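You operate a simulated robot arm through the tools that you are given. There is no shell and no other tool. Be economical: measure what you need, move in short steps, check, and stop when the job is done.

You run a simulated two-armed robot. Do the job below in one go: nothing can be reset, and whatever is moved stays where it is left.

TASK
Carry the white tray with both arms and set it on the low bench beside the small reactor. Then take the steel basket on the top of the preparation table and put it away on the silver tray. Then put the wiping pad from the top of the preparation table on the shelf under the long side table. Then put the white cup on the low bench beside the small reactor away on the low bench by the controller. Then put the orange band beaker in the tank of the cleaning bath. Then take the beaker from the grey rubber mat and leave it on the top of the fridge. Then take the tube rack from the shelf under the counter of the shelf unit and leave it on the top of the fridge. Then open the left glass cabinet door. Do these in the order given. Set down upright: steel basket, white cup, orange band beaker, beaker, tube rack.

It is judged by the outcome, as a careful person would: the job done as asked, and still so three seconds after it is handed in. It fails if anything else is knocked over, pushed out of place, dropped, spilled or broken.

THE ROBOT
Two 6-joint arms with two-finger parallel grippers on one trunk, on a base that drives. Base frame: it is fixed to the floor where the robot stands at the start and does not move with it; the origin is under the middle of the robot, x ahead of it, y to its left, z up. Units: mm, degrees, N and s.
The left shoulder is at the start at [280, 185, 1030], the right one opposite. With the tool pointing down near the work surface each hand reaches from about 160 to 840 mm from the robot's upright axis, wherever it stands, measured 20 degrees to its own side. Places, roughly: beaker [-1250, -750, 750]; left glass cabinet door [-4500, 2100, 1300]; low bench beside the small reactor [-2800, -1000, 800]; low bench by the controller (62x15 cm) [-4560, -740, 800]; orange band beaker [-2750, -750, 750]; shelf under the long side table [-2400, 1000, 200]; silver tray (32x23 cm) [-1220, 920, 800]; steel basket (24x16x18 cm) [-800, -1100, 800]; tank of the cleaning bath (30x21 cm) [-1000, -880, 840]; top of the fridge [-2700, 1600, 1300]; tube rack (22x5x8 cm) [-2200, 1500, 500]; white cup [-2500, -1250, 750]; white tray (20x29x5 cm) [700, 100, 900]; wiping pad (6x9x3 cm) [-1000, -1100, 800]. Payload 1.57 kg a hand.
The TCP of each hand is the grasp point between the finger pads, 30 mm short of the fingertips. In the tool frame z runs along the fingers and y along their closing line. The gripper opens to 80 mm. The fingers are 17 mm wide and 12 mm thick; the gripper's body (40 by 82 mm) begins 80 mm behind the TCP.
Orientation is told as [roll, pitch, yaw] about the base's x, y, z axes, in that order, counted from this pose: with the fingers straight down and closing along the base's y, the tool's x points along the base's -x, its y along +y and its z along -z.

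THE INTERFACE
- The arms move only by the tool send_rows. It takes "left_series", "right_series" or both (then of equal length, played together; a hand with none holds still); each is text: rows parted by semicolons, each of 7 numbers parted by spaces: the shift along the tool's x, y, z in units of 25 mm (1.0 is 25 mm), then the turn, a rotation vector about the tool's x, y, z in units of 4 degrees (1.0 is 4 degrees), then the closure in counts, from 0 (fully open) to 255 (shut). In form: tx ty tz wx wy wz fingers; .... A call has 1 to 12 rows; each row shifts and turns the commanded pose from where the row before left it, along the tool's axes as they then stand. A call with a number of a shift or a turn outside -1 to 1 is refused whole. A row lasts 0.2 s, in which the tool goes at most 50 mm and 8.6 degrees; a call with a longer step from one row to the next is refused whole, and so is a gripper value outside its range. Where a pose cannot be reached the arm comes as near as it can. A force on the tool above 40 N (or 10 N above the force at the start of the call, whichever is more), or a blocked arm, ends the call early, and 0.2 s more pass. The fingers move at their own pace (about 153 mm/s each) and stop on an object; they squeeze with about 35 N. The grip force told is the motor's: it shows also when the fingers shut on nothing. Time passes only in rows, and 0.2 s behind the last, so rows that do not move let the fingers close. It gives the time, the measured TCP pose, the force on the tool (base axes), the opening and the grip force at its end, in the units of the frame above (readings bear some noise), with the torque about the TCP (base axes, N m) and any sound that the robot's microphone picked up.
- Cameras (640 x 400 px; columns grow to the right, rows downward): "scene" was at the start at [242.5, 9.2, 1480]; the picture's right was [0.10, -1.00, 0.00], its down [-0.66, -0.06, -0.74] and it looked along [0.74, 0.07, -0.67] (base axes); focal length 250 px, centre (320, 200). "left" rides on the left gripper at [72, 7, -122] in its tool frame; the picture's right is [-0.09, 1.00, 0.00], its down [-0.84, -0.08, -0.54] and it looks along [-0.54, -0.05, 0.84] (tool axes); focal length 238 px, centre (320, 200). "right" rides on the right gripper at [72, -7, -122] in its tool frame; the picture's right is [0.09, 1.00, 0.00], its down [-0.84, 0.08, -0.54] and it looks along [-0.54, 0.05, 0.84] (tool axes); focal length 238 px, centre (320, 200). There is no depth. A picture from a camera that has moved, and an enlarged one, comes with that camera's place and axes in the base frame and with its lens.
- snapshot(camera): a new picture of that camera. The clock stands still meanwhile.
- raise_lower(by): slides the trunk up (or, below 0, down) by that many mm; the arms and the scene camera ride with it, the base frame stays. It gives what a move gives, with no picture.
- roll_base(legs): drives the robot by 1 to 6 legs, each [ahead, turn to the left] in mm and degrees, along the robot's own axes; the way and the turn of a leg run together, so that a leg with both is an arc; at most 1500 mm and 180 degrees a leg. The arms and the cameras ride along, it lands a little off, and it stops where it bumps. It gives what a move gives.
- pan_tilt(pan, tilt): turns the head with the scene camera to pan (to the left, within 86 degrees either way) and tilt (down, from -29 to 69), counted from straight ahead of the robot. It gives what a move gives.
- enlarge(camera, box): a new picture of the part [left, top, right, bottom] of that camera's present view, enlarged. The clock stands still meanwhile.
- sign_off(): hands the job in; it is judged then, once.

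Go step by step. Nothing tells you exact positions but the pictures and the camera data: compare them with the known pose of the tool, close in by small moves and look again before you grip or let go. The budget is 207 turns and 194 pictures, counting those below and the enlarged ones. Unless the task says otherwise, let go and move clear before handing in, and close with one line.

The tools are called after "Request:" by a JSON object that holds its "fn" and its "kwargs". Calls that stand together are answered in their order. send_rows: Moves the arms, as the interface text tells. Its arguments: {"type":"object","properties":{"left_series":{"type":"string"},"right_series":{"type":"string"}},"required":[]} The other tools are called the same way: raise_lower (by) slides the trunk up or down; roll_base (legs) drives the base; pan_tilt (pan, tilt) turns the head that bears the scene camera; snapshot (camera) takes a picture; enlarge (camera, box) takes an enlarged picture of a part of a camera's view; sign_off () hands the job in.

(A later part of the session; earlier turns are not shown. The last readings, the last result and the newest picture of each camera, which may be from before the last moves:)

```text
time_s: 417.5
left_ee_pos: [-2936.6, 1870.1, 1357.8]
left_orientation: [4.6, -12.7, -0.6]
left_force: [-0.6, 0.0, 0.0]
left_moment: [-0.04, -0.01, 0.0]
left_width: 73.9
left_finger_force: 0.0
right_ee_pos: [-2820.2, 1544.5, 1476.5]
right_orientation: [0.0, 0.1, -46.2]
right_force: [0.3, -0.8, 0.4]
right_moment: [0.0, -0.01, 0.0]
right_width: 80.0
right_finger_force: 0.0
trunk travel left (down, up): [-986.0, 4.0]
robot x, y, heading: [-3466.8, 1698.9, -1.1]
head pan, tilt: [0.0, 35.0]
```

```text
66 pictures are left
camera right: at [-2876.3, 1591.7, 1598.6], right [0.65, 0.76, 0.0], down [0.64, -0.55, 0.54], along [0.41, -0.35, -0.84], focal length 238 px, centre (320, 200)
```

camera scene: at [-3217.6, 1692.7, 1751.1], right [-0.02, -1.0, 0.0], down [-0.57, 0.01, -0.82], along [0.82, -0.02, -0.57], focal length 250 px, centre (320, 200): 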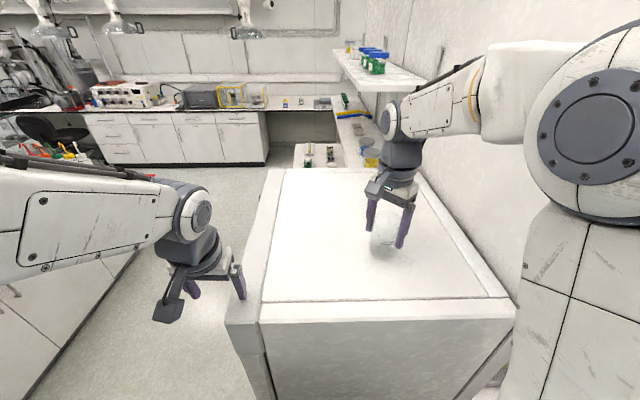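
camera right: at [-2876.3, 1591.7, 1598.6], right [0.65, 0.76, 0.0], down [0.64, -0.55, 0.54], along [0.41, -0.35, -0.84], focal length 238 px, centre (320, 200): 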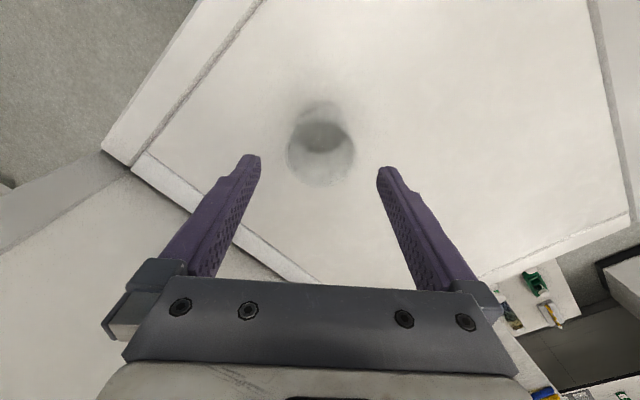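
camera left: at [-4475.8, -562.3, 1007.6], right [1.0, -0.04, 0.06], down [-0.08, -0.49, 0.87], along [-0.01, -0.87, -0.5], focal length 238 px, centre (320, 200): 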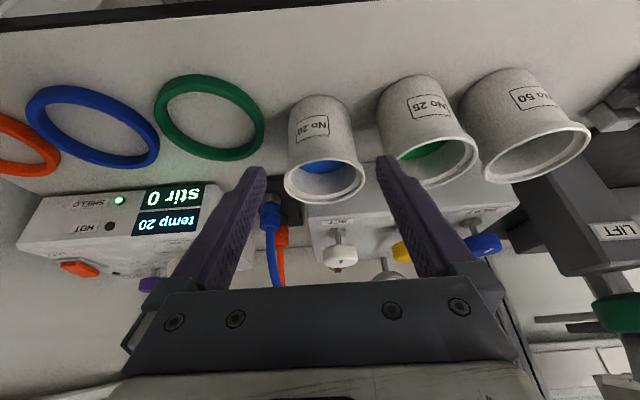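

The beaker stands on the fridge. Now the tube rack: I back away and drive around to the north side of the shelf unit, facing it.

Request:
{"fn": "roll_base", "kwargs": {"legs": [[-200, 0], [0, 29], [1500, 0], [240, 0], [0, -118]]}}

Request:
{"fn": "pan_tilt", "kwargs": {"pan": 0, "tilt": 35}}

Request:
{"fn": "snapshot", "kwargs": {"camera": "scene"}}

```text
time_s: 422.7
left_ee_pos: [-3044.6, 2239.2, 1359.0]
left_orientation: [4.5, -13.2, 28.1]
left_force: [0.8, -0.3, 0.1]
left_moment: [0.0, 0.02, 0.01]
left_width: 73.7
left_finger_force: 0.1
right_ee_pos: [-2788.3, 2008.6, 1478.0]
right_orientation: [0.0, -0.1, -17.2]
right_force: [1.2, -0.4, 0.1]
right_moment: [-0.02, 0.02, 0.0]
right_width: 80.1
right_finger_force: 0.2
trunk travel left (down, up): [-986.0, 4.0]
robot x, y, heading: [-3421.8, 1837.0, 27.1]
head pan, tilt: [0.0, 35.0]
stopped in leg 3: the robot was blocked; the commanded pose is now the measured one
```

```text
time_s: 423.3
left_ee_pos: [-3044.6, 2237.6, 1359.4]
left_orientation: [4.5, -13.2, 28.0]
left_force: [0.3, 0.7, 0.2]
left_moment: [0.0, -0.01, -0.02]
left_width: 73.6
left_finger_force: 0.1
right_ee_pos: [-2785.9, 2008.2, 1477.7]
right_orientation: [0.1, -0.2, -17.3]
right_force: [-0.2, -0.4, 0.2]
right_moment: [-0.01, 0.0, -0.01]
right_width: 79.9
right_finger_force: 0.0
trunk travel left (down, up): [-986.0, 4.0]
robot x, y, heading: [-3418.6, 1836.6, 27.6]
head pan, tilt: [0.0, 35.0]
```

```text
65 pictures are left
camera scene: at [-3208.0, 1947.8, 1752.4], right [0.46, -0.89, 0.0], down [-0.5, -0.26, -0.82], along [0.73, 0.38, -0.57], focal length 250 px, centre (320, 200)
```

scene: 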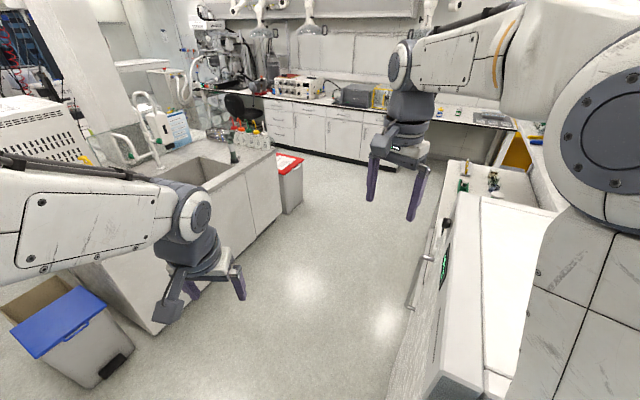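

I touched the fridge corner; I back off and take a wider path to the north before turning east.

Request:
{"fn": "roll_base", "kwargs": {"legs": [[-300, 0], [0, 35], [880, 0], [0, -62], [1130, 0], [0, -90]]}}

Request:
{"fn": "snapshot", "kwargs": {"camera": "scene"}}

```text
time_s: 443.4
left_ee_pos: [-1976.1, 1949.1, 1358.5]
left_orientation: [4.6, -12.7, -91.0]
left_force: [0.5, -1.4, 0.3]
left_moment: [-0.01, 0.01, 0.02]
left_width: 73.8
left_finger_force: 0.1
right_ee_pos: [-2302.6, 1834.7, 1474.4]
right_orientation: [-0.1, 0.2, -136.4]
right_force: [-0.2, 0.9, -0.2]
right_moment: [-0.01, 0.0, -0.01]
right_width: 80.0
right_finger_force: 0.0
trunk travel left (down, up): [-986.0, 4.0]
robot x, y, heading: [-2146.9, 2478.2, -91.9]
head pan, tilt: [0.0, 35.0]
```

```text
64 pictures are left
camera scene: at [-2153.5, 2231.3, 1751.2], right [-1.0, 0.03, 0.0], down [0.02, 0.57, -0.82], along [-0.03, -0.82, -0.57], focal length 250 px, centre (320, 200)
```

scene: 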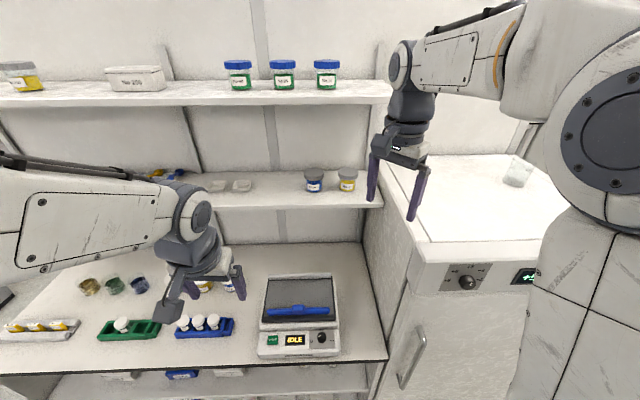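

The beaker on the fridge is fine. The rack must be on the shelf under this counter; I back up 280 mm and lower to look underneath.

Request:
{"fn": "roll_base", "kwargs": {"legs": [[-280, 2]]}}

Request:
{"fn": "raise_lower", "kwargs": {"by": -400}}

Request:
{"fn": "raise_lower", "kwargs": {"by": -300}}

Request:
{"fn": "pan_tilt", "kwargs": {"pan": 0, "tilt": 20}}

Request:
{"fn": "snapshot", "kwargs": {"camera": "scene"}}

```text
time_s: 445.3
left_ee_pos: [-1952.8, 2235.2, 1357.6]
left_orientation: [4.6, -12.8, -88.8]
left_force: [-0.2, -0.2, -0.7]
left_moment: [0.01, -0.02, 0.01]
left_width: 73.3
left_finger_force: 0.2
right_ee_pos: [-2275.2, 2109.6, 1474.0]
right_orientation: [-0.2, 0.2, -134.5]
right_force: [1.0, 0.3, 0.3]
right_moment: [-0.03, 0.0, 0.02]
right_width: 80.0
right_finger_force: 0.0
trunk travel left (down, up): [-986.0, 4.0]
robot x, y, heading: [-2142.8, 2757.4, -89.5]
head pan, tilt: [0.0, 35.0]
```

```text
time_s: 449.1
left_ee_pos: [-1953.4, 2235.2, 956.8]
left_orientation: [4.5, -12.9, -88.9]
left_force: [0.4, 0.3, 0.1]
left_moment: [-0.01, 0.0, 0.0]
left_width: 73.8
left_finger_force: 0.1
right_ee_pos: [-2275.1, 2109.7, 1076.2]
right_orientation: [0.0, 0.2, -134.4]
right_force: [-0.9, 0.0, -0.9]
right_moment: [-0.03, -0.02, -0.03]
right_width: 80.0
right_finger_force: 0.1
trunk travel left (down, up): [-586.0, 404.0]
robot x, y, heading: [-2142.9, 2759.0, -90.0]
head pan, tilt: [0.0, 35.0]
```

```text
time_s: 452.1
left_ee_pos: [-1953.4, 2234.3, 658.4]
left_orientation: [4.7, -12.8, -88.9]
left_force: [-0.8, -0.9, 0.0]
left_moment: [0.03, 0.02, 0.0]
left_width: 73.8
left_finger_force: 0.0
right_ee_pos: [-2275.1, 2109.3, 774.9]
right_orientation: [0.0, 0.2, -134.4]
right_force: [0.2, -0.4, 0.0]
right_moment: [-0.01, 0.0, 0.02]
right_width: 79.9
right_finger_force: 0.0
trunk travel left (down, up): [-286.0, 704.0]
robot x, y, heading: [-2139.1, 2759.0, -89.5]
head pan, tilt: [0.0, 35.0]
```

```text
time_s: 452.9
left_ee_pos: [-1953.3, 2235.3, 657.8]
left_orientation: [4.5, -12.8, -88.9]
left_force: [-0.1, -0.1, 0.2]
left_moment: [-0.01, 0.01, 0.04]
left_width: 73.8
left_finger_force: 0.0
right_ee_pos: [-2276.3, 2109.0, 775.3]
right_orientation: [-0.1, 0.2, -134.5]
right_force: [0.2, 0.4, 0.6]
right_moment: [0.01, 0.03, 0.04]
right_width: 80.2
right_finger_force: 0.2
trunk travel left (down, up): [-286.0, 704.0]
robot x, y, heading: [-2139.0, 2760.4, -89.6]
head pan, tilt: [0.0, 20.0]
```

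```text
63 pictures are left
camera scene: at [-2140.6, 2505.9, 1075.0], right [-1.0, -0.01, 0.0], down [0.0, 0.34, -0.94], along [0.01, -0.94, -0.34], focal length 250 px, centre (320, 200)
```

scene: 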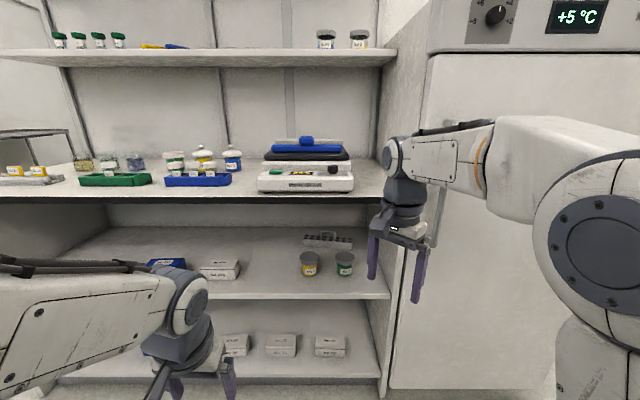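

I see jars and a rack at the back right of the shelf under the counter. I zoom in.

Request:
{"fn": "enlarge", "kwargs": {"camera": "scene", "box": [230, 190, 400, 310]}}

```text
3.33 times, centred on (315, 250) of scene
camera zoom: at [-2140.6, 2505.9, 1075.0], right [-1.0, -0.01, 0.0], down [0.0, 0.34, -0.94], along [0.01, -0.94, -0.34], focal length 835 px, centre (337, 33)
```

zoom: 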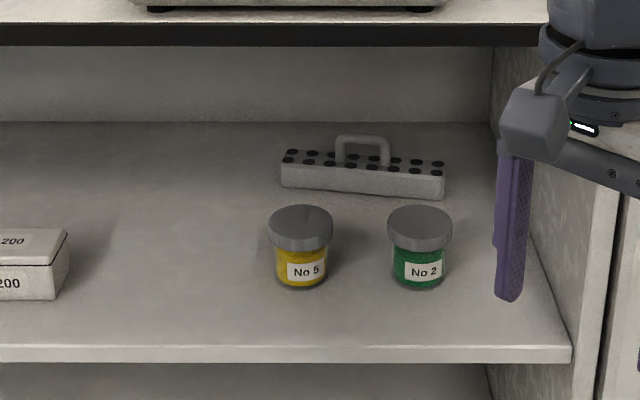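

The rack has a handle arch; jars stand in front of it. I plan to reach in with the right hand tilted ~68° forward and rolled 90°, gripping the arch bar from above/below. First I turn the wrist while outside.

Request:
{"fn": "send_rows", "kwargs": {"right_series": "0 0 0 0 0 1 100;0 0 0 0 0 1 150;0 0 0 0 0 1 150;0 0 0 0 0 1 150;0 0 0 0 0 1 150;0 0 0 0 0 1 150;0 0 0 0 0 1 150;0 0 0 0 0 1 150;0 0 0 0 0 1 150;0 0 0 0 0 1 150;0 0 0 0 0 1 150"}}

Request:
{"fn": "send_rows", "kwargs": {"right_series": "0 0 0 -1 0 0 150;0 0 0 -1 0 0 150;0 0 0 -1 0 0 150;0 0 0 -1 0 0 150;0 0 0 -1 0 0 150;0 0 0 -1 0 0 150;0 0 0 -1 0 0 150;0 0 0 -1 0 0 150;0 0 0 -1 0 0 150;0 0 0 -1 0 0 150;0 0 0 -1 0 0 150;0 0 0 -1 0 0 150"}}

Request:
{"fn": "send_rows", "kwargs": {"right_series": "0 0 0 -1 0 0 150;0 0 0 -1 0 0 150;0 0 0 -1 0 0 150;0 0 0 -1 0 0 150;0 0 0 -1 0 0 150"}}

Request:
{"fn": "snapshot", "kwargs": {"camera": "right"}}

```text
time_s: 455.3
left_ee_pos: [-1953.1, 2234.5, 657.5]
left_orientation: [4.7, -12.9, -88.8]
left_force: [0.5, 0.4, -0.7]
left_moment: [0.01, -0.01, -0.01]
left_width: 73.8
left_finger_force: 0.0
right_ee_pos: [-2275.1, 2109.7, 774.4]
right_orientation: [-0.2, 0.1, -178.5]
right_force: [0.3, -0.4, -0.4]
right_moment: [0.03, 0.02, 0.0]
right_width: 33.0
right_finger_force: 0.1
trunk travel left (down, up): [-286.0, 704.0]
robot x, y, heading: [-2140.2, 2756.3, -89.7]
head pan, tilt: [0.0, 20.0]
```

```text
time_s: 457.9
left_ee_pos: [-1951.5, 2235.5, 659.4]
left_orientation: [4.6, -12.7, -88.9]
left_force: [1.3, 0.5, 0.2]
left_moment: [-0.02, 0.0, 0.02]
left_width: 73.7
left_finger_force: 0.0
right_ee_pos: [-2274.2, 2101.9, 773.3]
right_orientation: [47.8, 0.1, -178.4]
right_force: [0.4, -0.4, -0.4]
right_moment: [0.02, 0.04, -0.05]
right_width: 32.7
right_finger_force: 0.0
right hand out of reach, approached as far as the arm can: row 12
trunk travel left (down, up): [-286.0, 704.0]
robot x, y, heading: [-2142.2, 2755.0, -89.9]
head pan, tilt: [0.0, 20.0]
```

```text
time_s: 459.1
left_ee_pos: [-1952.3, 2235.5, 657.8]
left_orientation: [4.6, -12.8, -88.9]
left_force: [-0.4, -0.5, -0.1]
left_moment: [0.02, -0.01, -0.01]
left_width: 73.9
left_finger_force: 0.0
right_ee_pos: [-2273.6, 2073.2, 807.4]
right_orientation: [61.3, 1.1, -176.1]
right_force: [-0.2, -0.5, 0.9]
right_moment: [-0.02, 0.0, 0.0]
right_width: 32.9
right_finger_force: 0.0
right hand out of reach, approached as far as the arm can: row 1, 2, 3, 4, 5
trunk travel left (down, up): [-286.0, 704.0]
robot x, y, heading: [-2139.1, 2757.4, -89.7]
head pan, tilt: [0.0, 20.0]
```

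```text
61 pictures are left
camera right: at [-2212.4, 2188.5, 861.1], right [0.11, -0.47, 0.87], down [-0.87, 0.38, 0.31], along [-0.48, -0.8, -0.37], focal length 238 px, centre (320, 200)
```

right: 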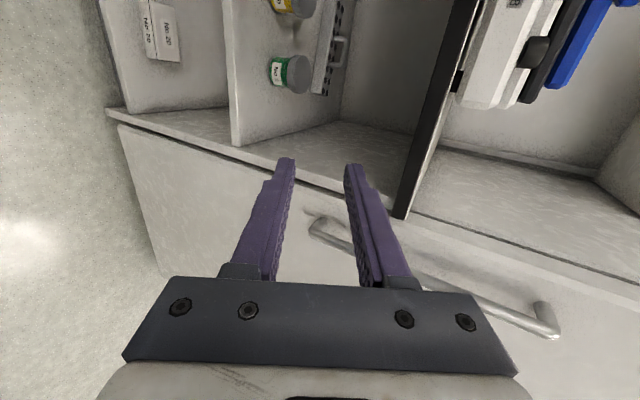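

The wrist tilts enough once the arm extends. The handle bar triangulates to (−2163, 1498, 552). I move the hand onto the approach line just outside the counter.

Request:
{"fn": "send_rows", "kwargs": {"right_series": "0.74 0.137 0.86 0 0 0 150;0.74 0.137 0.86 0 0 0 150;0.74 0.137 0.86 0 0 0 150;0.74 0.137 0.86 -0.3 0 0 150;0.74 0.137 0.86 -0.4 0 0 150;0.74 0.137 0.86 -0.4 0 0 150"}}

Request:
{"fn": "snapshot", "kwargs": {"camera": "right"}}

Request:
{"fn": "snapshot", "kwargs": {"camera": "scene"}}

```text
time_s: 460.5
left_ee_pos: [-1952.8, 2236.6, 657.9]
left_orientation: [4.6, -12.7, -88.9]
left_force: [-0.8, 0.4, 0.7]
left_moment: [0.04, 0.01, 0.0]
left_width: 73.9
left_finger_force: 0.2
right_ee_pos: [-2194.9, 1942.6, 905.0]
right_orientation: [71.7, -0.1, -178.3]
right_force: [-1.1, -0.9, -0.1]
right_moment: [0.01, 0.01, 0.05]
right_width: 33.3
right_finger_force: 0.1
right hand out of reach, approached as far as the arm can: row 1, 2, 3, 4, 5, 6
trunk travel left (down, up): [-286.0, 704.0]
robot x, y, heading: [-2140.3, 2760.4, -89.6]
head pan, tilt: [0.0, 20.0]
```

```text
60 pictures are left
camera right: at [-2128.0, 2062.6, 937.4], right [0.1, -0.31, 0.94], down [-0.85, 0.46, 0.24], along [-0.52, -0.83, -0.22], focal length 238 px, centre (320, 200)
```

right: 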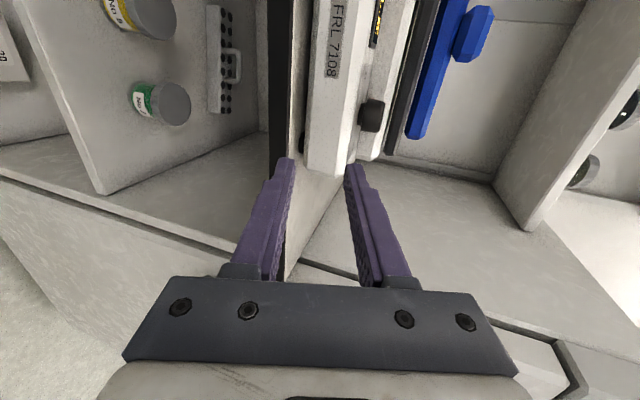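

```text
59 pictures are left
camera scene: at [-2140.7, 2506.1, 1075.1], right [-1.0, -0.01, 0.0], down [0.0, 0.34, -0.94], along [0.01, -0.94, -0.34], focal length 250 px, centre (320, 200)
```

scene: 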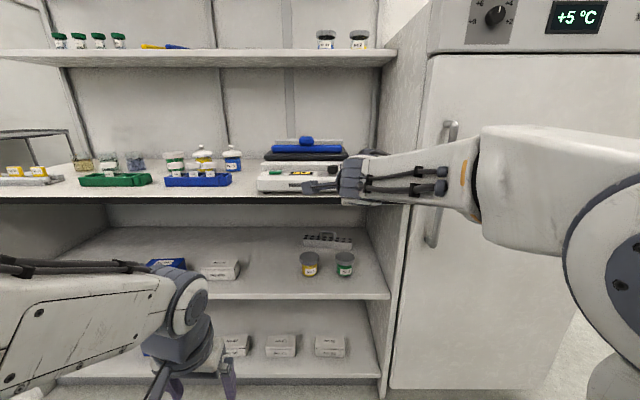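

The arm can't straighten when folded; a lower shoulder will make the forearm level under the counter. I lower the trunk 275 mm (hand is outside the counter front).

Request:
{"fn": "raise_lower", "kwargs": {"by": -275}}

Request:
{"fn": "send_rows", "kwargs": {"right_series": "0.4 0 0 0.7 0 0 150;0.4 0 0 0.7 0 0 150;0.4 0 0 0.7 0 0 150;0 0 0 0.7 0 0 150;0 0 0 0 0 0 150"}}

Request:
{"fn": "snapshot", "kwargs": {"camera": "right"}}

```text
time_s: 463.3
left_ee_pos: [-1951.8, 2234.6, 381.5]
left_orientation: [4.6, -12.9, -88.9]
left_force: [0.2, 0.5, -0.7]
left_moment: [0.0, -0.01, 0.01]
left_width: 73.8
left_finger_force: 0.1
right_ee_pos: [-2195.8, 1942.5, 630.7]
right_orientation: [71.6, 0.1, -178.3]
right_force: [-0.1, -0.2, -0.9]
right_moment: [-0.01, -0.02, -0.01]
right_width: 32.9
right_finger_force: 0.0
trunk travel left (down, up): [-11.0, 979.0]
robot x, y, heading: [-2137.8, 2756.8, -89.9]
head pan, tilt: [0.0, 20.0]
```

```text
time_s: 464.5
left_ee_pos: [-1952.9, 2234.6, 383.1]
left_orientation: [4.5, -12.8, -88.9]
left_force: [0.6, 0.7, -0.9]
left_moment: [0.05, 0.0, -0.02]
left_width: 73.7
left_finger_force: 0.0
right_ee_pos: [-2165.4, 1942.9, 630.0]
right_orientation: [60.5, 0.0, -178.2]
right_force: [0.5, -0.4, -0.3]
right_moment: [-0.01, -0.01, -0.01]
right_width: 33.0
right_finger_force: 0.1
trunk travel left (down, up): [-11.0, 979.0]
robot x, y, heading: [-2143.8, 2756.0, -89.8]
head pan, tilt: [0.0, 20.0]
```

```text
58 pictures are left
camera right: at [-2098.6, 2054.8, 684.2], right [0.11, -0.49, 0.87], down [-0.85, 0.41, 0.34], along [-0.52, -0.77, -0.37], focal length 238 px, centre (320, 200)
```

right: 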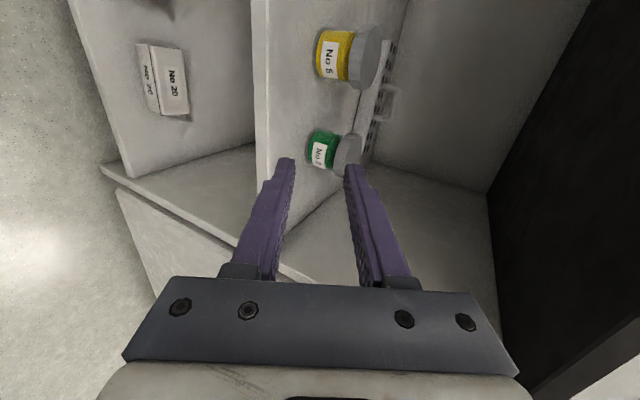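

No reach problem now; the handle appears at (−2170, 1498, 551). I enter under the counter, passing above the jars.

Request:
{"fn": "send_rows", "kwargs": {"right_series": "0 0.575 0.915 0 0 0 150;0 0.575 0.915 0 0 0 150;0 0.575 0.915 0 0 0 150;0 0.575 0.915 0 0 0 150;0 0.575 0.915 0 0 0 150;0 0.575 0.915 0 0 0 150;0 0.575 0.915 0 0 0 150;0 0.575 0.915 0 0 0 150"}}

Request:
{"fn": "snapshot", "kwargs": {"camera": "right"}}

Request:
{"fn": "snapshot", "kwargs": {"camera": "scene"}}

```text
time_s: 466.3
left_ee_pos: [-1953.0, 2235.7, 382.7]
left_orientation: [4.6, -12.8, -88.9]
left_force: [0.3, 0.7, 0.0]
left_moment: [-0.01, 0.02, 0.03]
left_width: 74.1
left_finger_force: 0.0
right_ee_pos: [-2159.9, 1765.6, 617.7]
right_orientation: [60.4, 0.0, -178.3]
right_force: [-0.2, 0.1, 0.1]
right_moment: [0.02, 0.0, 0.0]
right_width: 33.2
right_finger_force: 0.1
right hand out of reach, approached as far as the arm can: row 7, 8
trunk travel left (down, up): [-11.0, 979.0]
robot x, y, heading: [-2141.2, 2756.8, -89.7]
head pan, tilt: [0.0, 20.0]
```

```text
57 pictures are left
camera right: at [-2092.7, 1877.3, 672.4], right [0.11, -0.49, 0.87], down [-0.85, 0.41, 0.34], along [-0.52, -0.77, -0.37], focal length 238 px, centre (320, 200)
```

right: 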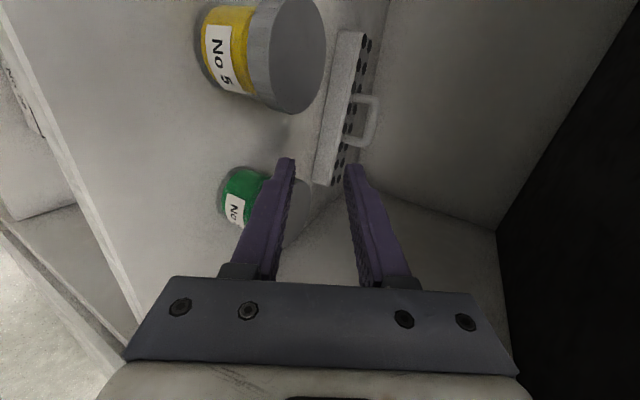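

```text
56 pictures are left
camera scene: at [-2140.6, 2506.0, 800.1], right [-1.0, -0.01, 0.0], down [0.0, 0.34, -0.94], along [0.01, -0.94, -0.34], focal length 250 px, centre (320, 200)
```

scene: 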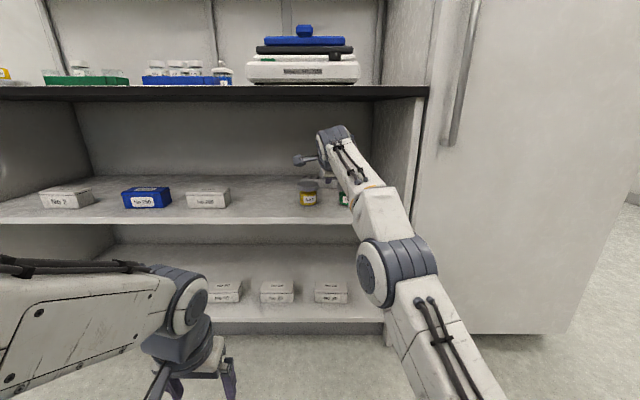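

The arm is nearly stretched under the counter, as planned. Now I advance with the base: 110 mm, then lower the hand and flatten the tilt.

Request:
{"fn": "roll_base", "kwargs": {"legs": [[110, 0]]}}

Request:
{"fn": "send_rows", "kwargs": {"right_series": "0 -0.33 0.19 -0.4 0 0 150;0 -0.33 0.19 -0.4 0 0 150;0 -0.33 0.19 -0.4 0 0 150;0 -0.33 0.19 0 0 0 150"}}

Request:
{"fn": "snapshot", "kwargs": {"camera": "right"}}

Request:
{"fn": "snapshot", "kwargs": {"camera": "scene"}}

```text
time_s: 467.5
left_ee_pos: [-1950.9, 2126.7, 383.0]
left_orientation: [4.6, -12.8, -88.9]
left_force: [0.5, -0.2, -0.5]
left_moment: [-0.03, 0.01, 0.02]
left_width: 73.9
left_finger_force: 0.0
right_ee_pos: [-2158.4, 1658.6, 617.5]
right_orientation: [60.4, 0.0, -178.3]
right_force: [0.7, -0.5, -0.3]
right_moment: [0.02, -0.01, -0.02]
right_width: 33.0
right_finger_force: 0.0
trunk travel left (down, up): [-11.0, 979.0]
robot x, y, heading: [-2140.6, 2648.0, -89.8]
head pan, tilt: [0.0, 20.0]
```

```text
time_s: 468.5
left_ee_pos: [-1951.7, 2128.6, 381.4]
left_orientation: [4.6, -12.8, -88.9]
left_force: [0.8, 0.5, -0.3]
left_moment: [0.02, -0.01, -0.01]
left_width: 74.1
left_finger_force: 0.1
right_ee_pos: [-2159.5, 1656.2, 580.9]
right_orientation: [65.3, 0.0, -178.2]
right_force: [-0.7, -0.9, -0.4]
right_moment: [-0.01, 0.0, 0.04]
right_width: 32.8
right_finger_force: 0.1
trunk travel left (down, up): [-11.0, 979.0]
robot x, y, heading: [-2141.1, 2651.7, -89.4]
head pan, tilt: [0.0, 20.0]
```

```text
55 pictures are left
camera right: at [-2092.3, 1771.6, 625.6], right [0.1, -0.41, 0.9], down [-0.85, 0.43, 0.3], along [-0.52, -0.8, -0.31], focal length 238 px, centre (320, 200)
```

right: 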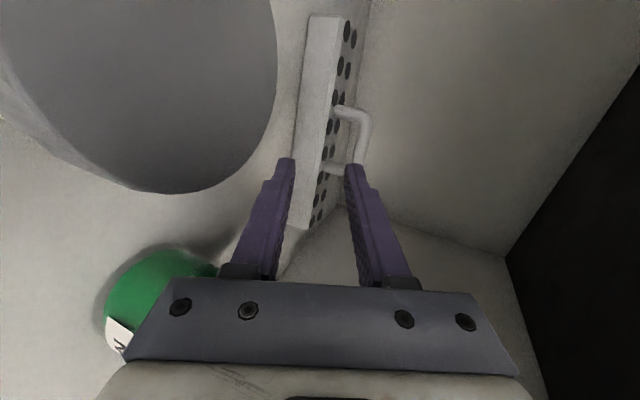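

```text
54 pictures are left
camera scene: at [-2140.0, 2397.6, 800.1], right [-1.0, -0.01, 0.0], down [0.0, 0.34, -0.94], along [0.01, -0.94, -0.34], focal length 250 px, centre (320, 200)
```

scene: 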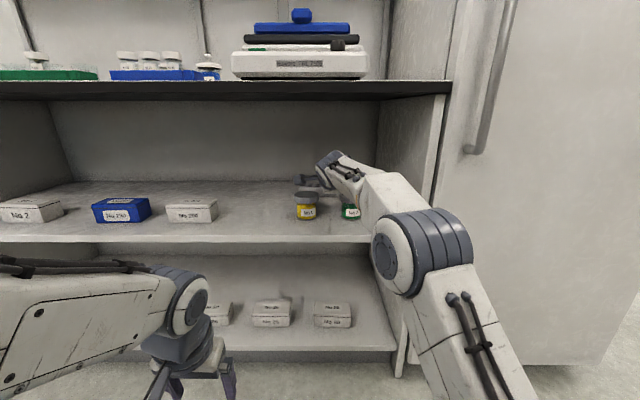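

The bar is estimated at about (−2176, 1487, 562). I roll 100 mm further and align to a pre-grasp point 80 mm short of it.

Request:
{"fn": "roll_base", "kwargs": {"legs": [[98, 0]]}}

Request:
{"fn": "send_rows", "kwargs": {"right_series": "-0.32 0.25 -0.11 0 0 0 166;-0.32 0.26 -0.12 0 0 0 166;0 0 0 0 0 0 166"}}

Request:
{"fn": "snapshot", "kwargs": {"camera": "right"}}

Request:
{"fn": "enlarge", "kwargs": {"camera": "scene", "box": [220, 80, 480, 243]}}

```text
time_s: 469.6
left_ee_pos: [-1951.6, 2026.9, 382.0]
left_orientation: [4.5, -12.7, -88.9]
left_force: [-0.1, -0.1, -0.8]
left_moment: [-0.01, -0.04, -0.02]
left_width: 73.7
left_finger_force: 0.1
right_ee_pos: [-2158.5, 1555.8, 580.3]
right_orientation: [65.2, 0.0, -178.4]
right_force: [-0.1, -0.5, 1.2]
right_moment: [0.02, 0.0, -0.01]
right_width: 33.1
right_finger_force: 0.1
trunk travel left (down, up): [-11.0, 979.0]
robot x, y, heading: [-2138.7, 2548.6, -89.9]
head pan, tilt: [0.0, 20.0]
```

```text
time_s: 470.4
left_ee_pos: [-1952.1, 2028.2, 382.7]
left_orientation: [4.6, -12.8, -88.9]
left_force: [-0.2, 0.9, -0.5]
left_moment: [0.01, -0.03, 0.0]
left_width: 73.8
left_finger_force: 0.0
right_ee_pos: [-2175.5, 1555.8, 595.0]
right_orientation: [65.2, 0.0, -178.3]
right_force: [0.8, 0.6, -1.0]
right_moment: [0.04, 0.01, 0.0]
right_width: 28.7
right_finger_force: 0.5
trunk travel left (down, up): [-11.0, 979.0]
robot x, y, heading: [-2144.1, 2548.6, -89.9]
head pan, tilt: [0.0, 20.0]
```

```text
53 pictures are left
camera right: at [-2108.2, 1671.3, 640.0], right [0.1, -0.41, 0.9], down [-0.85, 0.43, 0.3], along [-0.52, -0.8, -0.31], focal length 238 px, centre (320, 200)
```

right: 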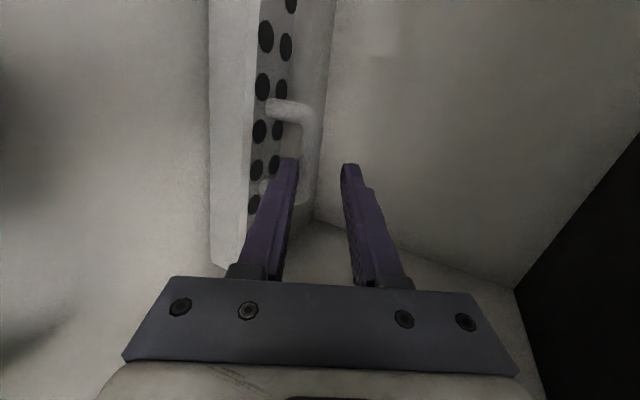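

```text
2.45 times, centred on (350, 162) of scene
camera zoom: at [-2139.5, 2298.1, 800.1], right [-1.0, -0.01, 0.0], down [0.0, 0.34, -0.94], along [0.01, -0.94, -0.34], focal length 615 px, centre (246, 294)
```

zoom: 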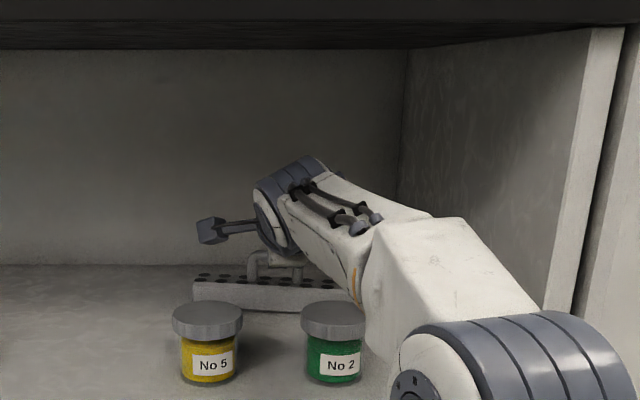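

Request:
{"fn": "enlarge", "kwargs": {"camera": "right", "box": [200, 60, 400, 260]}}

```text
2.00 times, centred on (300, 160) of right
camera zoom: at [-2108.2, 1671.3, 640.0], right [0.1, -0.41, 0.9], down [-0.85, 0.43, 0.3], along [-0.52, -0.8, -0.31], focal length 477 px, centre (360, 280)
```

zoom: 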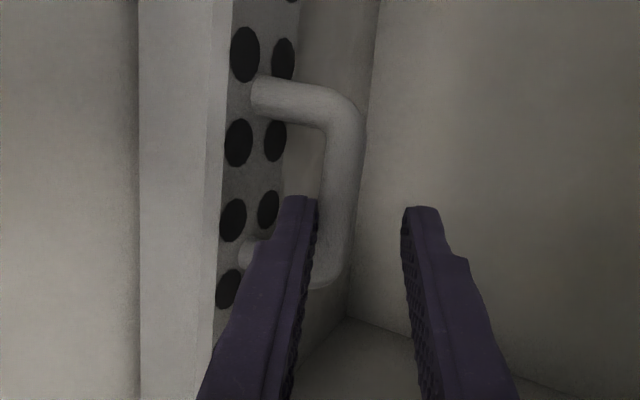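

The bar is just ahead of the fingertips, slightly low and to +x. I back off 15 mm, narrow the opening to 22 mm and realign.

Request:
{"fn": "send_rows", "kwargs": {"right_series": "0 0 -0.3 0 0 0 185;0 0 -0.3 0 0 0 185;0.2 -0.17 0 0 0 0 185;0.2 -0.17 0 0 0 0 185;0 0 0 0 0 0 185"}}

Request:
{"fn": "enlarge", "kwargs": {"camera": "right", "box": [200, 60, 400, 260]}}

```text
time_s: 471.6
left_ee_pos: [-1951.4, 2027.2, 382.7]
left_orientation: [4.6, -12.8, -89.0]
left_force: [0.3, 0.6, 0.0]
left_moment: [-0.01, -0.03, 0.02]
left_width: 73.7
left_finger_force: 0.1
right_ee_pos: [-2166.0, 1572.2, 593.6]
right_orientation: [65.2, -0.1, -178.3]
right_force: [-0.8, -0.8, 0.1]
right_moment: [0.04, 0.05, 0.0]
right_width: 21.8
right_finger_force: 0.0
trunk travel left (down, up): [-11.0, 979.0]
robot x, y, heading: [-2138.0, 2548.9, -89.7]
head pan, tilt: [0.0, 20.0]
```

```text
2.00 times, centred on (300, 160) of right
camera zoom: at [-2098.4, 1688.4, 638.7], right [0.1, -0.41, 0.9], down [-0.85, 0.43, 0.3], along [-0.52, -0.8, -0.31], focal length 477 px, centre (360, 280)
```

zoom: 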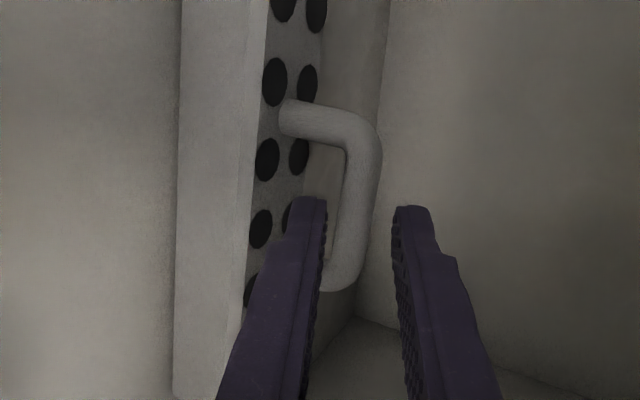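

The bar is ~30 mm beyond the tips. I flatten the tilt by 8°, re-centre for that, narrow to 18 mm and look again before inserting.

Request:
{"fn": "send_rows", "kwargs": {"right_series": "-0.1 -0.17 0 -1 0 0 198;0 -0.17 0 -1 0 0 198;0 0 0.3 0 0 0 198;0 0 0 0 0 0 198"}}

Request:
{"fn": "enlarge", "kwargs": {"camera": "right", "box": [200, 60, 400, 260]}}

```text
time_s: 472.6
left_ee_pos: [-1951.1, 2026.8, 382.2]
left_orientation: [4.5, -12.8, -88.9]
left_force: [0.0, 0.2, -0.1]
left_moment: [-0.01, -0.02, -0.01]
left_width: 73.8
left_finger_force: 0.0
right_ee_pos: [-2171.4, 1567.7, 585.8]
right_orientation: [73.2, -0.1, -178.3]
right_force: [-0.9, -0.6, 0.3]
right_moment: [-0.01, -0.04, 0.0]
right_width: 17.7
right_finger_force: 0.1
right hand out of reach, approached as far as the arm can: row 2
trunk travel left (down, up): [-11.0, 979.0]
robot x, y, heading: [-2139.4, 2552.2, -89.7]
head pan, tilt: [0.0, 20.0]
```

```text
2.00 times, centred on (300, 160) of right
camera zoom: at [-2103.2, 1688.8, 614.7], right [0.1, -0.28, 0.95], down [-0.85, 0.47, 0.23], along [-0.51, -0.83, -0.2], focal length 477 px, centre (360, 280)
```

zoom: 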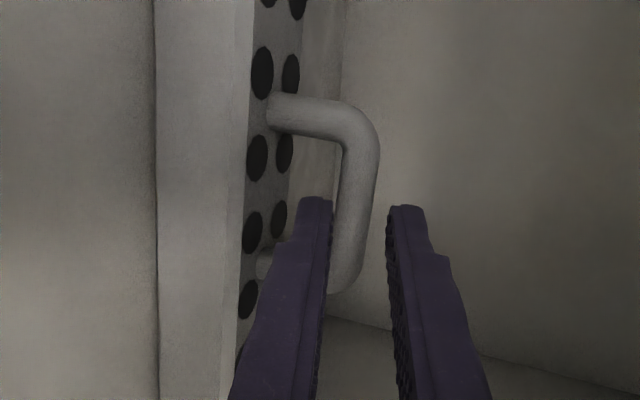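

The bar is centred between the tips. I insert 37 mm.

Request:
{"fn": "send_rows", "kwargs": {"right_series": "0 0 0.4 0 0 0 198;0 0 0.4 0 0 0 198;0 0 0.4 0 0 0 198;0 0 0.3 0 0 0 198"}}

Request:
{"fn": "enlarge", "kwargs": {"camera": "right", "box": [200, 60, 400, 260]}}

```text
time_s: 473.6
left_ee_pos: [-1952.1, 2026.0, 382.6]
left_orientation: [4.6, -12.7, -88.9]
left_force: [0.1, 0.0, 0.0]
left_moment: [-0.01, 0.0, -0.01]
left_width: 73.4
left_finger_force: 0.1
right_ee_pos: [-2168.7, 1531.8, 574.7]
right_orientation: [73.2, 0.0, -178.4]
right_force: [0.7, -0.3, 0.7]
right_moment: [0.0, 0.01, 0.01]
right_width: 17.9
right_finger_force: 0.0
trunk travel left (down, up): [-11.0, 979.0]
robot x, y, heading: [-2139.2, 2550.9, -89.6]
head pan, tilt: [0.0, 20.0]
```

```text
2.00 times, centred on (300, 160) of right
camera zoom: at [-2102.1, 1652.3, 603.0], right [0.1, -0.28, 0.95], down [-0.85, 0.47, 0.23], along [-0.51, -0.83, -0.2], focal length 477 px, centre (360, 280)
```

zoom: 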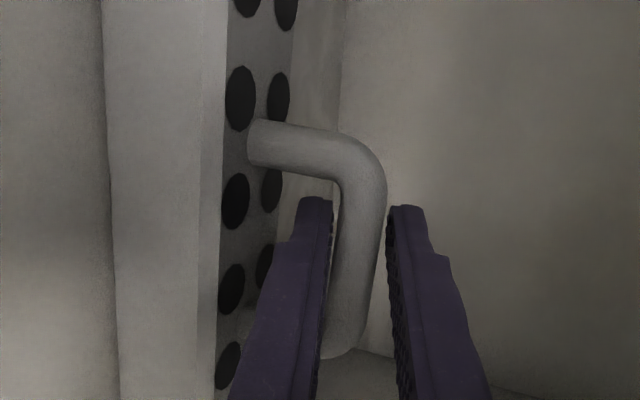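

The bar is now just inside the tips. I advance 15 mm more and close.

Request:
{"fn": "send_rows", "kwargs": {"right_series": "-0.1 0 0.3 0 0 0 198;-0.1 0 0.3 0 0 0 198;0 0 0 0 0 0 225;0 0 0 0 0 0 255;0 0 0 0 0 0 255;0 0 0 0 0 0 255"}}

Request:
{"fn": "enlarge", "kwargs": {"camera": "right", "box": [200, 60, 400, 260]}}

```text
time_s: 475.0
left_ee_pos: [-1951.1, 2027.2, 383.4]
left_orientation: [4.6, -12.9, -88.9]
left_force: [0.3, 0.7, -0.1]
left_moment: [-0.01, 0.02, -0.02]
left_width: 73.7
left_finger_force: 0.2
right_ee_pos: [-2173.3, 1517.9, 570.8]
right_orientation: [73.3, 0.0, -178.3]
right_force: [1.8, 0.1, 2.7]
right_moment: [-0.14, -0.61, 0.08]
right_width: 13.6
right_finger_force: 29.9
trunk travel left (down, up): [-11.0, 979.0]
robot x, y, heading: [-2141.2, 2550.8, -89.8]
head pan, tilt: [0.0, 20.0]
```

```text
2.00 times, centred on (300, 160) of right
camera zoom: at [-2106.3, 1638.3, 599.3], right [0.1, -0.28, 0.95], down [-0.85, 0.47, 0.23], along [-0.51, -0.84, -0.19], focal length 477 px, centre (360, 280)
```

zoom: 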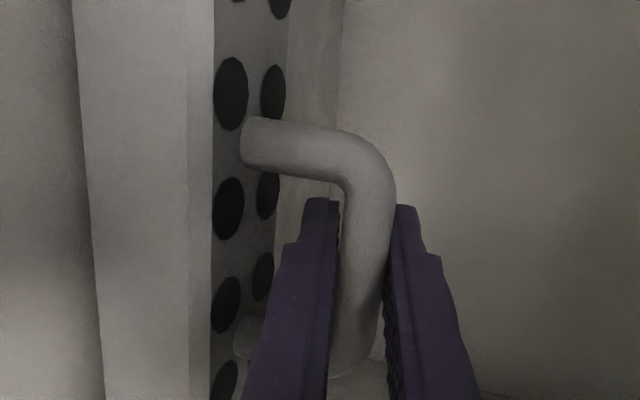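

The handle is gripped (13.6 mm). I lift it about 85 mm, staying below the counter.

Request:
{"fn": "send_rows", "kwargs": {"right_series": "0 0.2 -0.06 0 0 0 255;0 0.45 -0.14 0 0 0 255;0 0.65 -0.2 0 0 0 255;0 0.65 -0.2 0 0 0 255;0 0.65 -0.2 0 0 0 255;0 0.65 -0.2 0 0 0 255;0 0.3 -0.1 0 0 0 255"}}

Request:
{"fn": "snapshot", "kwargs": {"camera": "right"}}

Request:
{"fn": "snapshot", "kwargs": {"camera": "scene"}}

```text
time_s: 476.6
left_ee_pos: [-1952.6, 2026.9, 382.5]
left_orientation: [4.6, -12.8, -88.9]
left_force: [-0.3, 0.1, 0.3]
left_moment: [-0.02, -0.01, 0.0]
left_width: 73.8
left_finger_force: 0.1
right_ee_pos: [-2172.8, 1528.1, 648.2]
right_orientation: [73.2, 0.0, -178.2]
right_force: [0.6, -0.7, -1.9]
right_moment: [-0.02, -0.01, -0.01]
right_width: 13.2
right_finger_force: 30.3
right hand out of reach, approached as far as the arm can: row 6, 7
trunk travel left (down, up): [-11.0, 979.0]
robot x, y, heading: [-2139.7, 2549.4, -89.7]
head pan, tilt: [0.0, 20.0]
```

```text
46 pictures are left
camera right: at [-2105.8, 1648.4, 677.2], right [0.1, -0.29, 0.95], down [-0.85, 0.47, 0.23], along [-0.51, -0.84, -0.2], focal length 238 px, centre (320, 200)
```

right: 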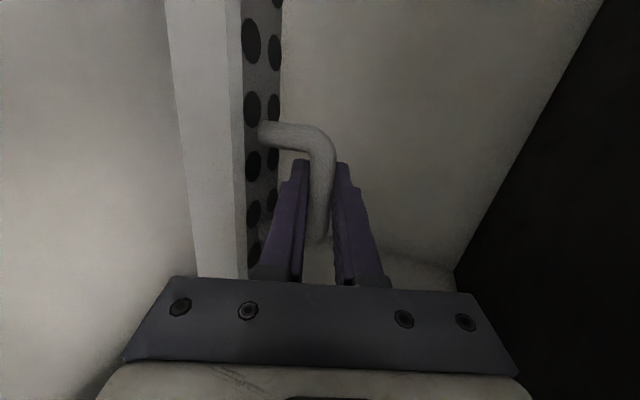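

```text
45 pictures are left
camera scene: at [-2139.5, 2298.0, 800.0], right [-1.0, -0.01, 0.0], down [0.0, 0.34, -0.94], along [0.01, -0.94, -0.34], focal length 250 px, centre (320, 200)
```

scene: 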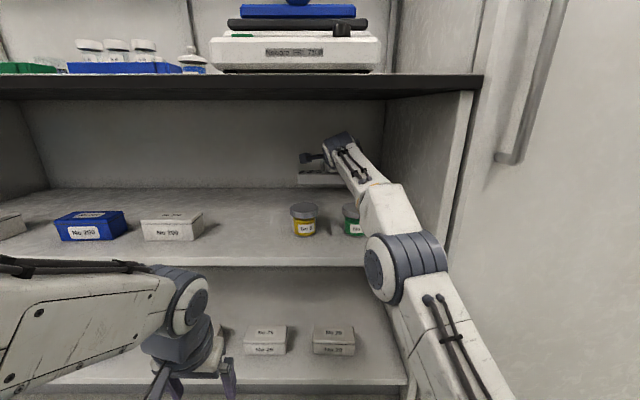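

The rack is up but close to jar-lid height; the scene shows ~50 mm free above the wrist, so I raise 30 mm by trunk and back out.

Request:
{"fn": "raise_lower", "kwargs": {"by": 30}}

Request:
{"fn": "snapshot", "kwargs": {"camera": "scene"}}

Request:
{"fn": "roll_base", "kwargs": {"legs": [[-130, 0]]}}

Request:
{"fn": "snapshot", "kwargs": {"camera": "scene"}}

```text
time_s: 477.4
left_ee_pos: [-1952.5, 2025.4, 412.5]
left_orientation: [4.7, -12.9, -88.8]
left_force: [-0.5, 0.0, 0.5]
left_moment: [-0.02, -0.02, -0.01]
left_width: 74.0
left_finger_force: 0.0
right_ee_pos: [-2173.7, 1526.8, 678.5]
right_orientation: [73.2, 0.0, -178.3]
right_force: [0.0, -0.1, -2.5]
right_moment: [-0.03, 0.01, 0.0]
right_width: 13.4
right_finger_force: 30.3
trunk travel left (down, up): [-41.0, 949.0]
robot x, y, heading: [-2140.5, 2552.2, -89.6]
head pan, tilt: [0.0, 20.0]
```

```text
44 pictures are left
camera scene: at [-2139.5, 2298.0, 830.1], right [-1.0, -0.01, 0.0], down [0.0, 0.34, -0.94], along [0.01, -0.94, -0.34], focal length 250 px, centre (320, 200)
```

scene: 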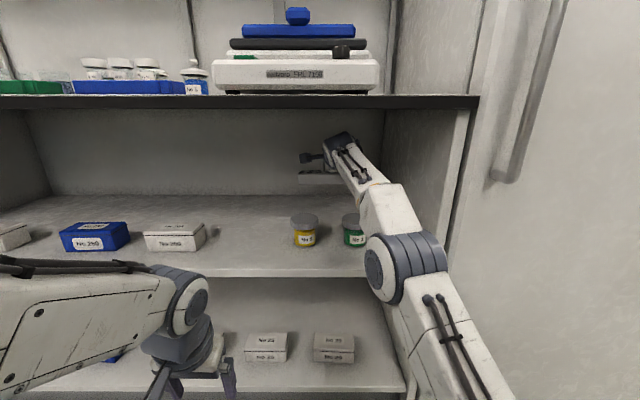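

```text
time_s: 478.6
left_ee_pos: [-1952.5, 2156.5, 412.1]
left_orientation: [4.6, -12.8, -88.8]
left_force: [-0.3, 0.0, 1.1]
left_moment: [-0.01, -0.02, 0.0]
left_width: 73.8
left_finger_force: 0.0
right_ee_pos: [-2173.1, 1656.8, 678.5]
right_orientation: [73.2, -0.1, -178.2]
right_force: [-0.7, 0.6, -2.1]
right_moment: [-0.04, -0.02, 0.01]
right_width: 13.4
right_finger_force: 29.9
trunk travel left (down, up): [-41.0, 949.0]
robot x, y, heading: [-2139.7, 2681.6, -89.9]
head pan, tilt: [0.0, 20.0]
```

```text
43 pictures are left
camera scene: at [-2140.0, 2427.7, 830.1], right [-1.0, -0.01, 0.0], down [0.0, 0.34, -0.94], along [0.01, -0.94, -0.34], focal length 250 px, centre (320, 200)
```

scene: 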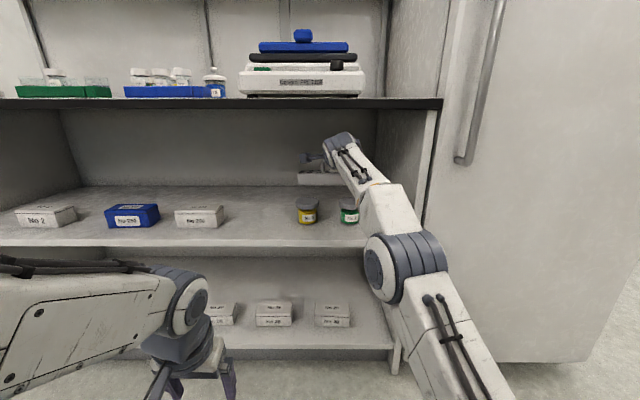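

Rack clears the jars. I back out further and fold the arm a bit.

Request:
{"fn": "roll_base", "kwargs": {"legs": [[-190, 0]]}}

Request:
{"fn": "send_rows", "kwargs": {"right_series": "0 -0.2 -0.7 0.6 0 0 255;0 -0.2 -0.7 0.6 0 0 255;0 -0.25 -0.7 0.6 0 0 255;0 -0.28 -0.7 0.6 0 0 255;0 -0.3 -0.7 0 0 0 255"}}

Request:
{"fn": "snapshot", "kwargs": {"camera": "scene"}}

```text
time_s: 480.2
left_ee_pos: [-1952.3, 2345.9, 412.9]
left_orientation: [4.6, -12.8, -88.9]
left_force: [-0.6, 0.6, -0.6]
left_moment: [0.0, 0.02, -0.01]
left_width: 73.9
left_finger_force: 0.1
right_ee_pos: [-2173.1, 1844.1, 677.9]
right_orientation: [73.2, 0.1, -178.2]
right_force: [0.0, 0.2, -2.9]
right_moment: [0.0, 0.0, -0.01]
right_width: 13.0
right_finger_force: 29.7
trunk travel left (down, up): [-41.0, 949.0]
robot x, y, heading: [-2139.8, 2868.3, -89.8]
head pan, tilt: [0.0, 20.0]
```

```text
time_s: 481.4
left_ee_pos: [-1952.7, 2345.8, 413.5]
left_orientation: [4.6, -12.8, -88.9]
left_force: [-0.4, -0.7, 0.2]
left_moment: [0.01, -0.03, -0.02]
left_width: 73.7
left_finger_force: 0.0
right_ee_pos: [-2174.6, 1939.1, 682.3]
right_orientation: [63.5, 0.1, -178.2]
right_force: [0.0, -0.4, -1.5]
right_moment: [-0.05, 0.03, 0.0]
right_width: 13.3
right_finger_force: 29.6
trunk travel left (down, up): [-41.0, 949.0]
robot x, y, heading: [-2141.5, 2867.5, -89.6]
head pan, tilt: [0.0, 20.0]
```

```text
42 pictures are left
camera scene: at [-2141.1, 2615.5, 830.0], right [-1.0, -0.01, 0.0], down [0.0, 0.34, -0.94], along [0.01, -0.94, -0.34], focal length 250 px, centre (320, 200)
```

scene: 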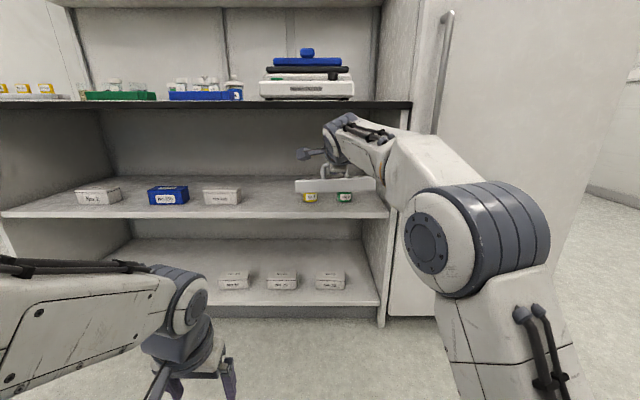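

The rack is out. I raise the trunk 815 mm, then turn right ~16° to point at the fridge top.

Request:
{"fn": "raise_lower", "kwargs": {"by": 400}}

Request:
{"fn": "raise_lower", "kwargs": {"by": 400}}

Request:
{"fn": "roll_base", "kwargs": {"legs": [[0, -16.5]]}}

Request:
{"fn": "send_rows", "kwargs": {"right_series": "0 0.3 0.5 -0.5 0 0 255;0 0.3 0.7 -0.5 0 0 255;0 0.3 0.8 -0.5 0 0 255;0 0.25 0.8 -0.5 0 0 255;0 0.2 0.8 -0.3 0 0 255;0 0 0 0 0 0 255"}}

Request:
{"fn": "snapshot", "kwargs": {"camera": "scene"}}

```text
time_s: 485.2
left_ee_pos: [-1954.3, 2344.8, 813.3]
left_orientation: [4.7, -12.8, -88.9]
left_force: [-0.3, -0.2, 0.7]
left_moment: [0.0, -0.01, -0.01]
left_width: 73.5
left_finger_force: 0.1
right_ee_pos: [-2175.7, 1938.0, 1082.9]
right_orientation: [63.6, -0.1, -178.2]
right_force: [-0.6, -0.2, -2.8]
right_moment: [-0.01, 0.0, -0.01]
right_width: 13.3
right_finger_force: 29.5
trunk travel left (down, up): [-441.0, 549.0]
robot x, y, heading: [-2142.1, 2868.1, -89.5]
head pan, tilt: [0.0, 20.0]
```

```text
time_s: 489.0
left_ee_pos: [-1952.8, 2344.3, 1211.7]
left_orientation: [4.5, -12.8, -88.9]
left_force: [0.3, -0.1, 0.5]
left_moment: [0.03, 0.02, -0.03]
left_width: 73.7
left_finger_force: 0.0
right_ee_pos: [-2174.7, 1938.2, 1480.7]
right_orientation: [63.6, 0.0, -178.3]
right_force: [0.2, -0.7, -1.8]
right_moment: [0.01, -0.02, -0.02]
right_width: 13.1
right_finger_force: 29.8
trunk travel left (down, up): [-841.0, 149.0]
robot x, y, heading: [-2141.2, 2869.6, -89.4]
head pan, tilt: [0.0, 20.0]
```

```text
time_s: 490.6
left_ee_pos: [-2108.0, 2311.0, 1212.6]
left_orientation: [4.7, -12.8, -105.3]
left_force: [-1.0, -0.3, -0.2]
left_moment: [0.02, -0.03, 0.01]
left_width: 73.8
left_finger_force: 0.0
right_ee_pos: [-2437.0, 1982.9, 1482.2]
right_orientation: [63.4, 0.0, 165.4]
right_force: [0.3, 0.0, -1.3]
right_moment: [0.0, -0.01, -0.02]
right_width: 13.2
right_finger_force: 29.5
trunk travel left (down, up): [-841.0, 149.0]
robot x, y, heading: [-2147.4, 2868.9, -106.0]
head pan, tilt: [0.0, 20.0]
stopped in leg 1: the robot was blocked; the commanded pose is now the measured one
```

```text
time_s: 491.9
left_ee_pos: [-2109.4, 2312.1, 1212.1]
left_orientation: [4.5, -12.8, -105.2]
left_force: [-0.2, -0.6, -0.2]
left_moment: [-0.01, -0.02, 0.01]
left_width: 73.8
left_finger_force: 0.1
right_ee_pos: [-2461.9, 1893.0, 1476.8]
right_orientation: [72.6, -0.2, 165.5]
right_force: [1.0, 0.0, -2.3]
right_moment: [-0.03, -0.01, -0.02]
right_width: 12.9
right_finger_force: 30.2
trunk travel left (down, up): [-841.0, 149.0]
robot x, y, heading: [-2141.3, 2868.5, -106.0]
head pan, tilt: [0.0, 20.0]
```

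```text
41 pictures are left
camera scene: at [-2213.0, 2623.7, 1630.0], right [-0.96, 0.28, 0.0], down [0.09, 0.33, -0.94], along [-0.26, -0.9, -0.34], focal length 250 px, centre (320, 200)
```

scene: 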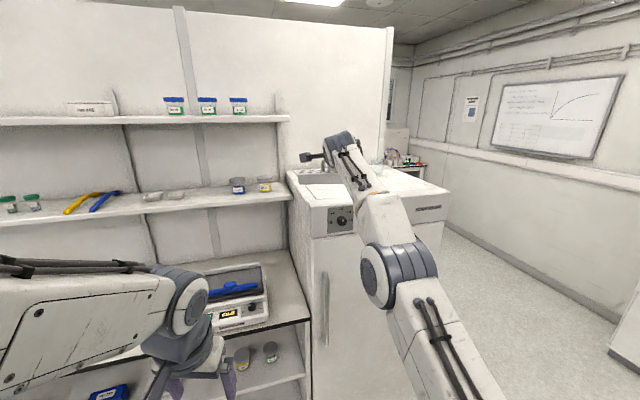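

Pointing at the fridge. I roll 250 mm forward to bring the rack over its top, then lower with the trunk.

Request:
{"fn": "roll_base", "kwargs": {"legs": [[250, 0]]}}

Request:
{"fn": "raise_lower", "kwargs": {"by": -55}}

Request:
{"fn": "snapshot", "kwargs": {"camera": "scene"}}

Request:
{"fn": "snapshot", "kwargs": {"camera": "right"}}

```text
time_s: 493.8
left_ee_pos: [-2178.5, 2068.8, 1213.1]
left_orientation: [4.6, -12.9, -105.4]
left_force: [0.1, 1.0, 0.1]
left_moment: [-0.02, -0.03, 0.0]
left_width: 73.7
left_finger_force: 0.0
right_ee_pos: [-2532.0, 1650.8, 1478.1]
right_orientation: [72.7, 0.0, 165.4]
right_force: [-0.3, 0.1, -2.2]
right_moment: [0.03, -0.01, 0.01]
right_width: 13.2
right_finger_force: 30.0
trunk travel left (down, up): [-841.0, 149.0]
robot x, y, heading: [-2211.7, 2621.1, -106.1]
head pan, tilt: [0.0, 20.0]
```

```text
time_s: 494.7
left_ee_pos: [-2179.7, 2068.7, 1158.1]
left_orientation: [4.6, -12.7, -105.3]
left_force: [0.6, -0.1, -0.5]
left_moment: [0.0, 0.07, 0.0]
left_width: 73.7
left_finger_force: 0.1
right_ee_pos: [-2532.5, 1650.2, 1423.7]
right_orientation: [72.7, -0.1, 165.4]
right_force: [-0.2, 0.2, -2.2]
right_moment: [-0.01, 0.01, -0.04]
right_width: 13.2
right_finger_force: 29.7
trunk travel left (down, up): [-786.0, 204.0]
robot x, y, heading: [-2209.1, 2621.7, -106.0]
head pan, tilt: [0.0, 20.0]
```

```text
40 pictures are left
camera scene: at [-2283.1, 2381.2, 1575.1], right [-0.96, 0.28, 0.0], down [0.09, 0.33, -0.94], along [-0.26, -0.9, -0.34], focal length 250 px, centre (320, 200)
```

scene: 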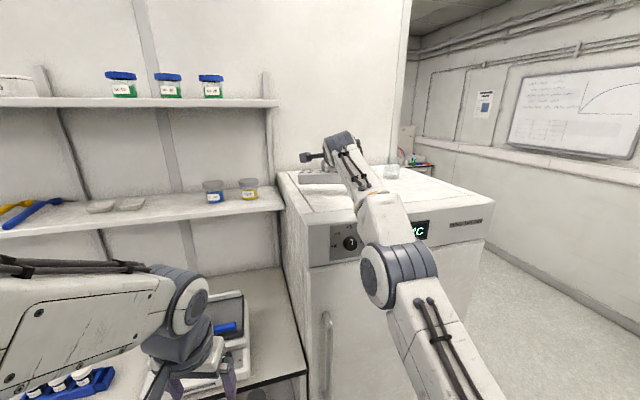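

```text
39 pictures are left
camera right: at [-2434.3, 1747.1, 1453.8], right [0.01, -0.31, 0.95], down [-0.69, 0.69, 0.24], along [-0.73, -0.66, -0.2], focal length 238 px, centre (320, 200)
```

right: 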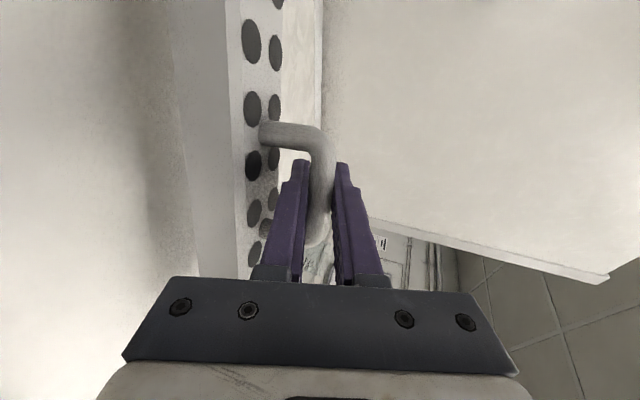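

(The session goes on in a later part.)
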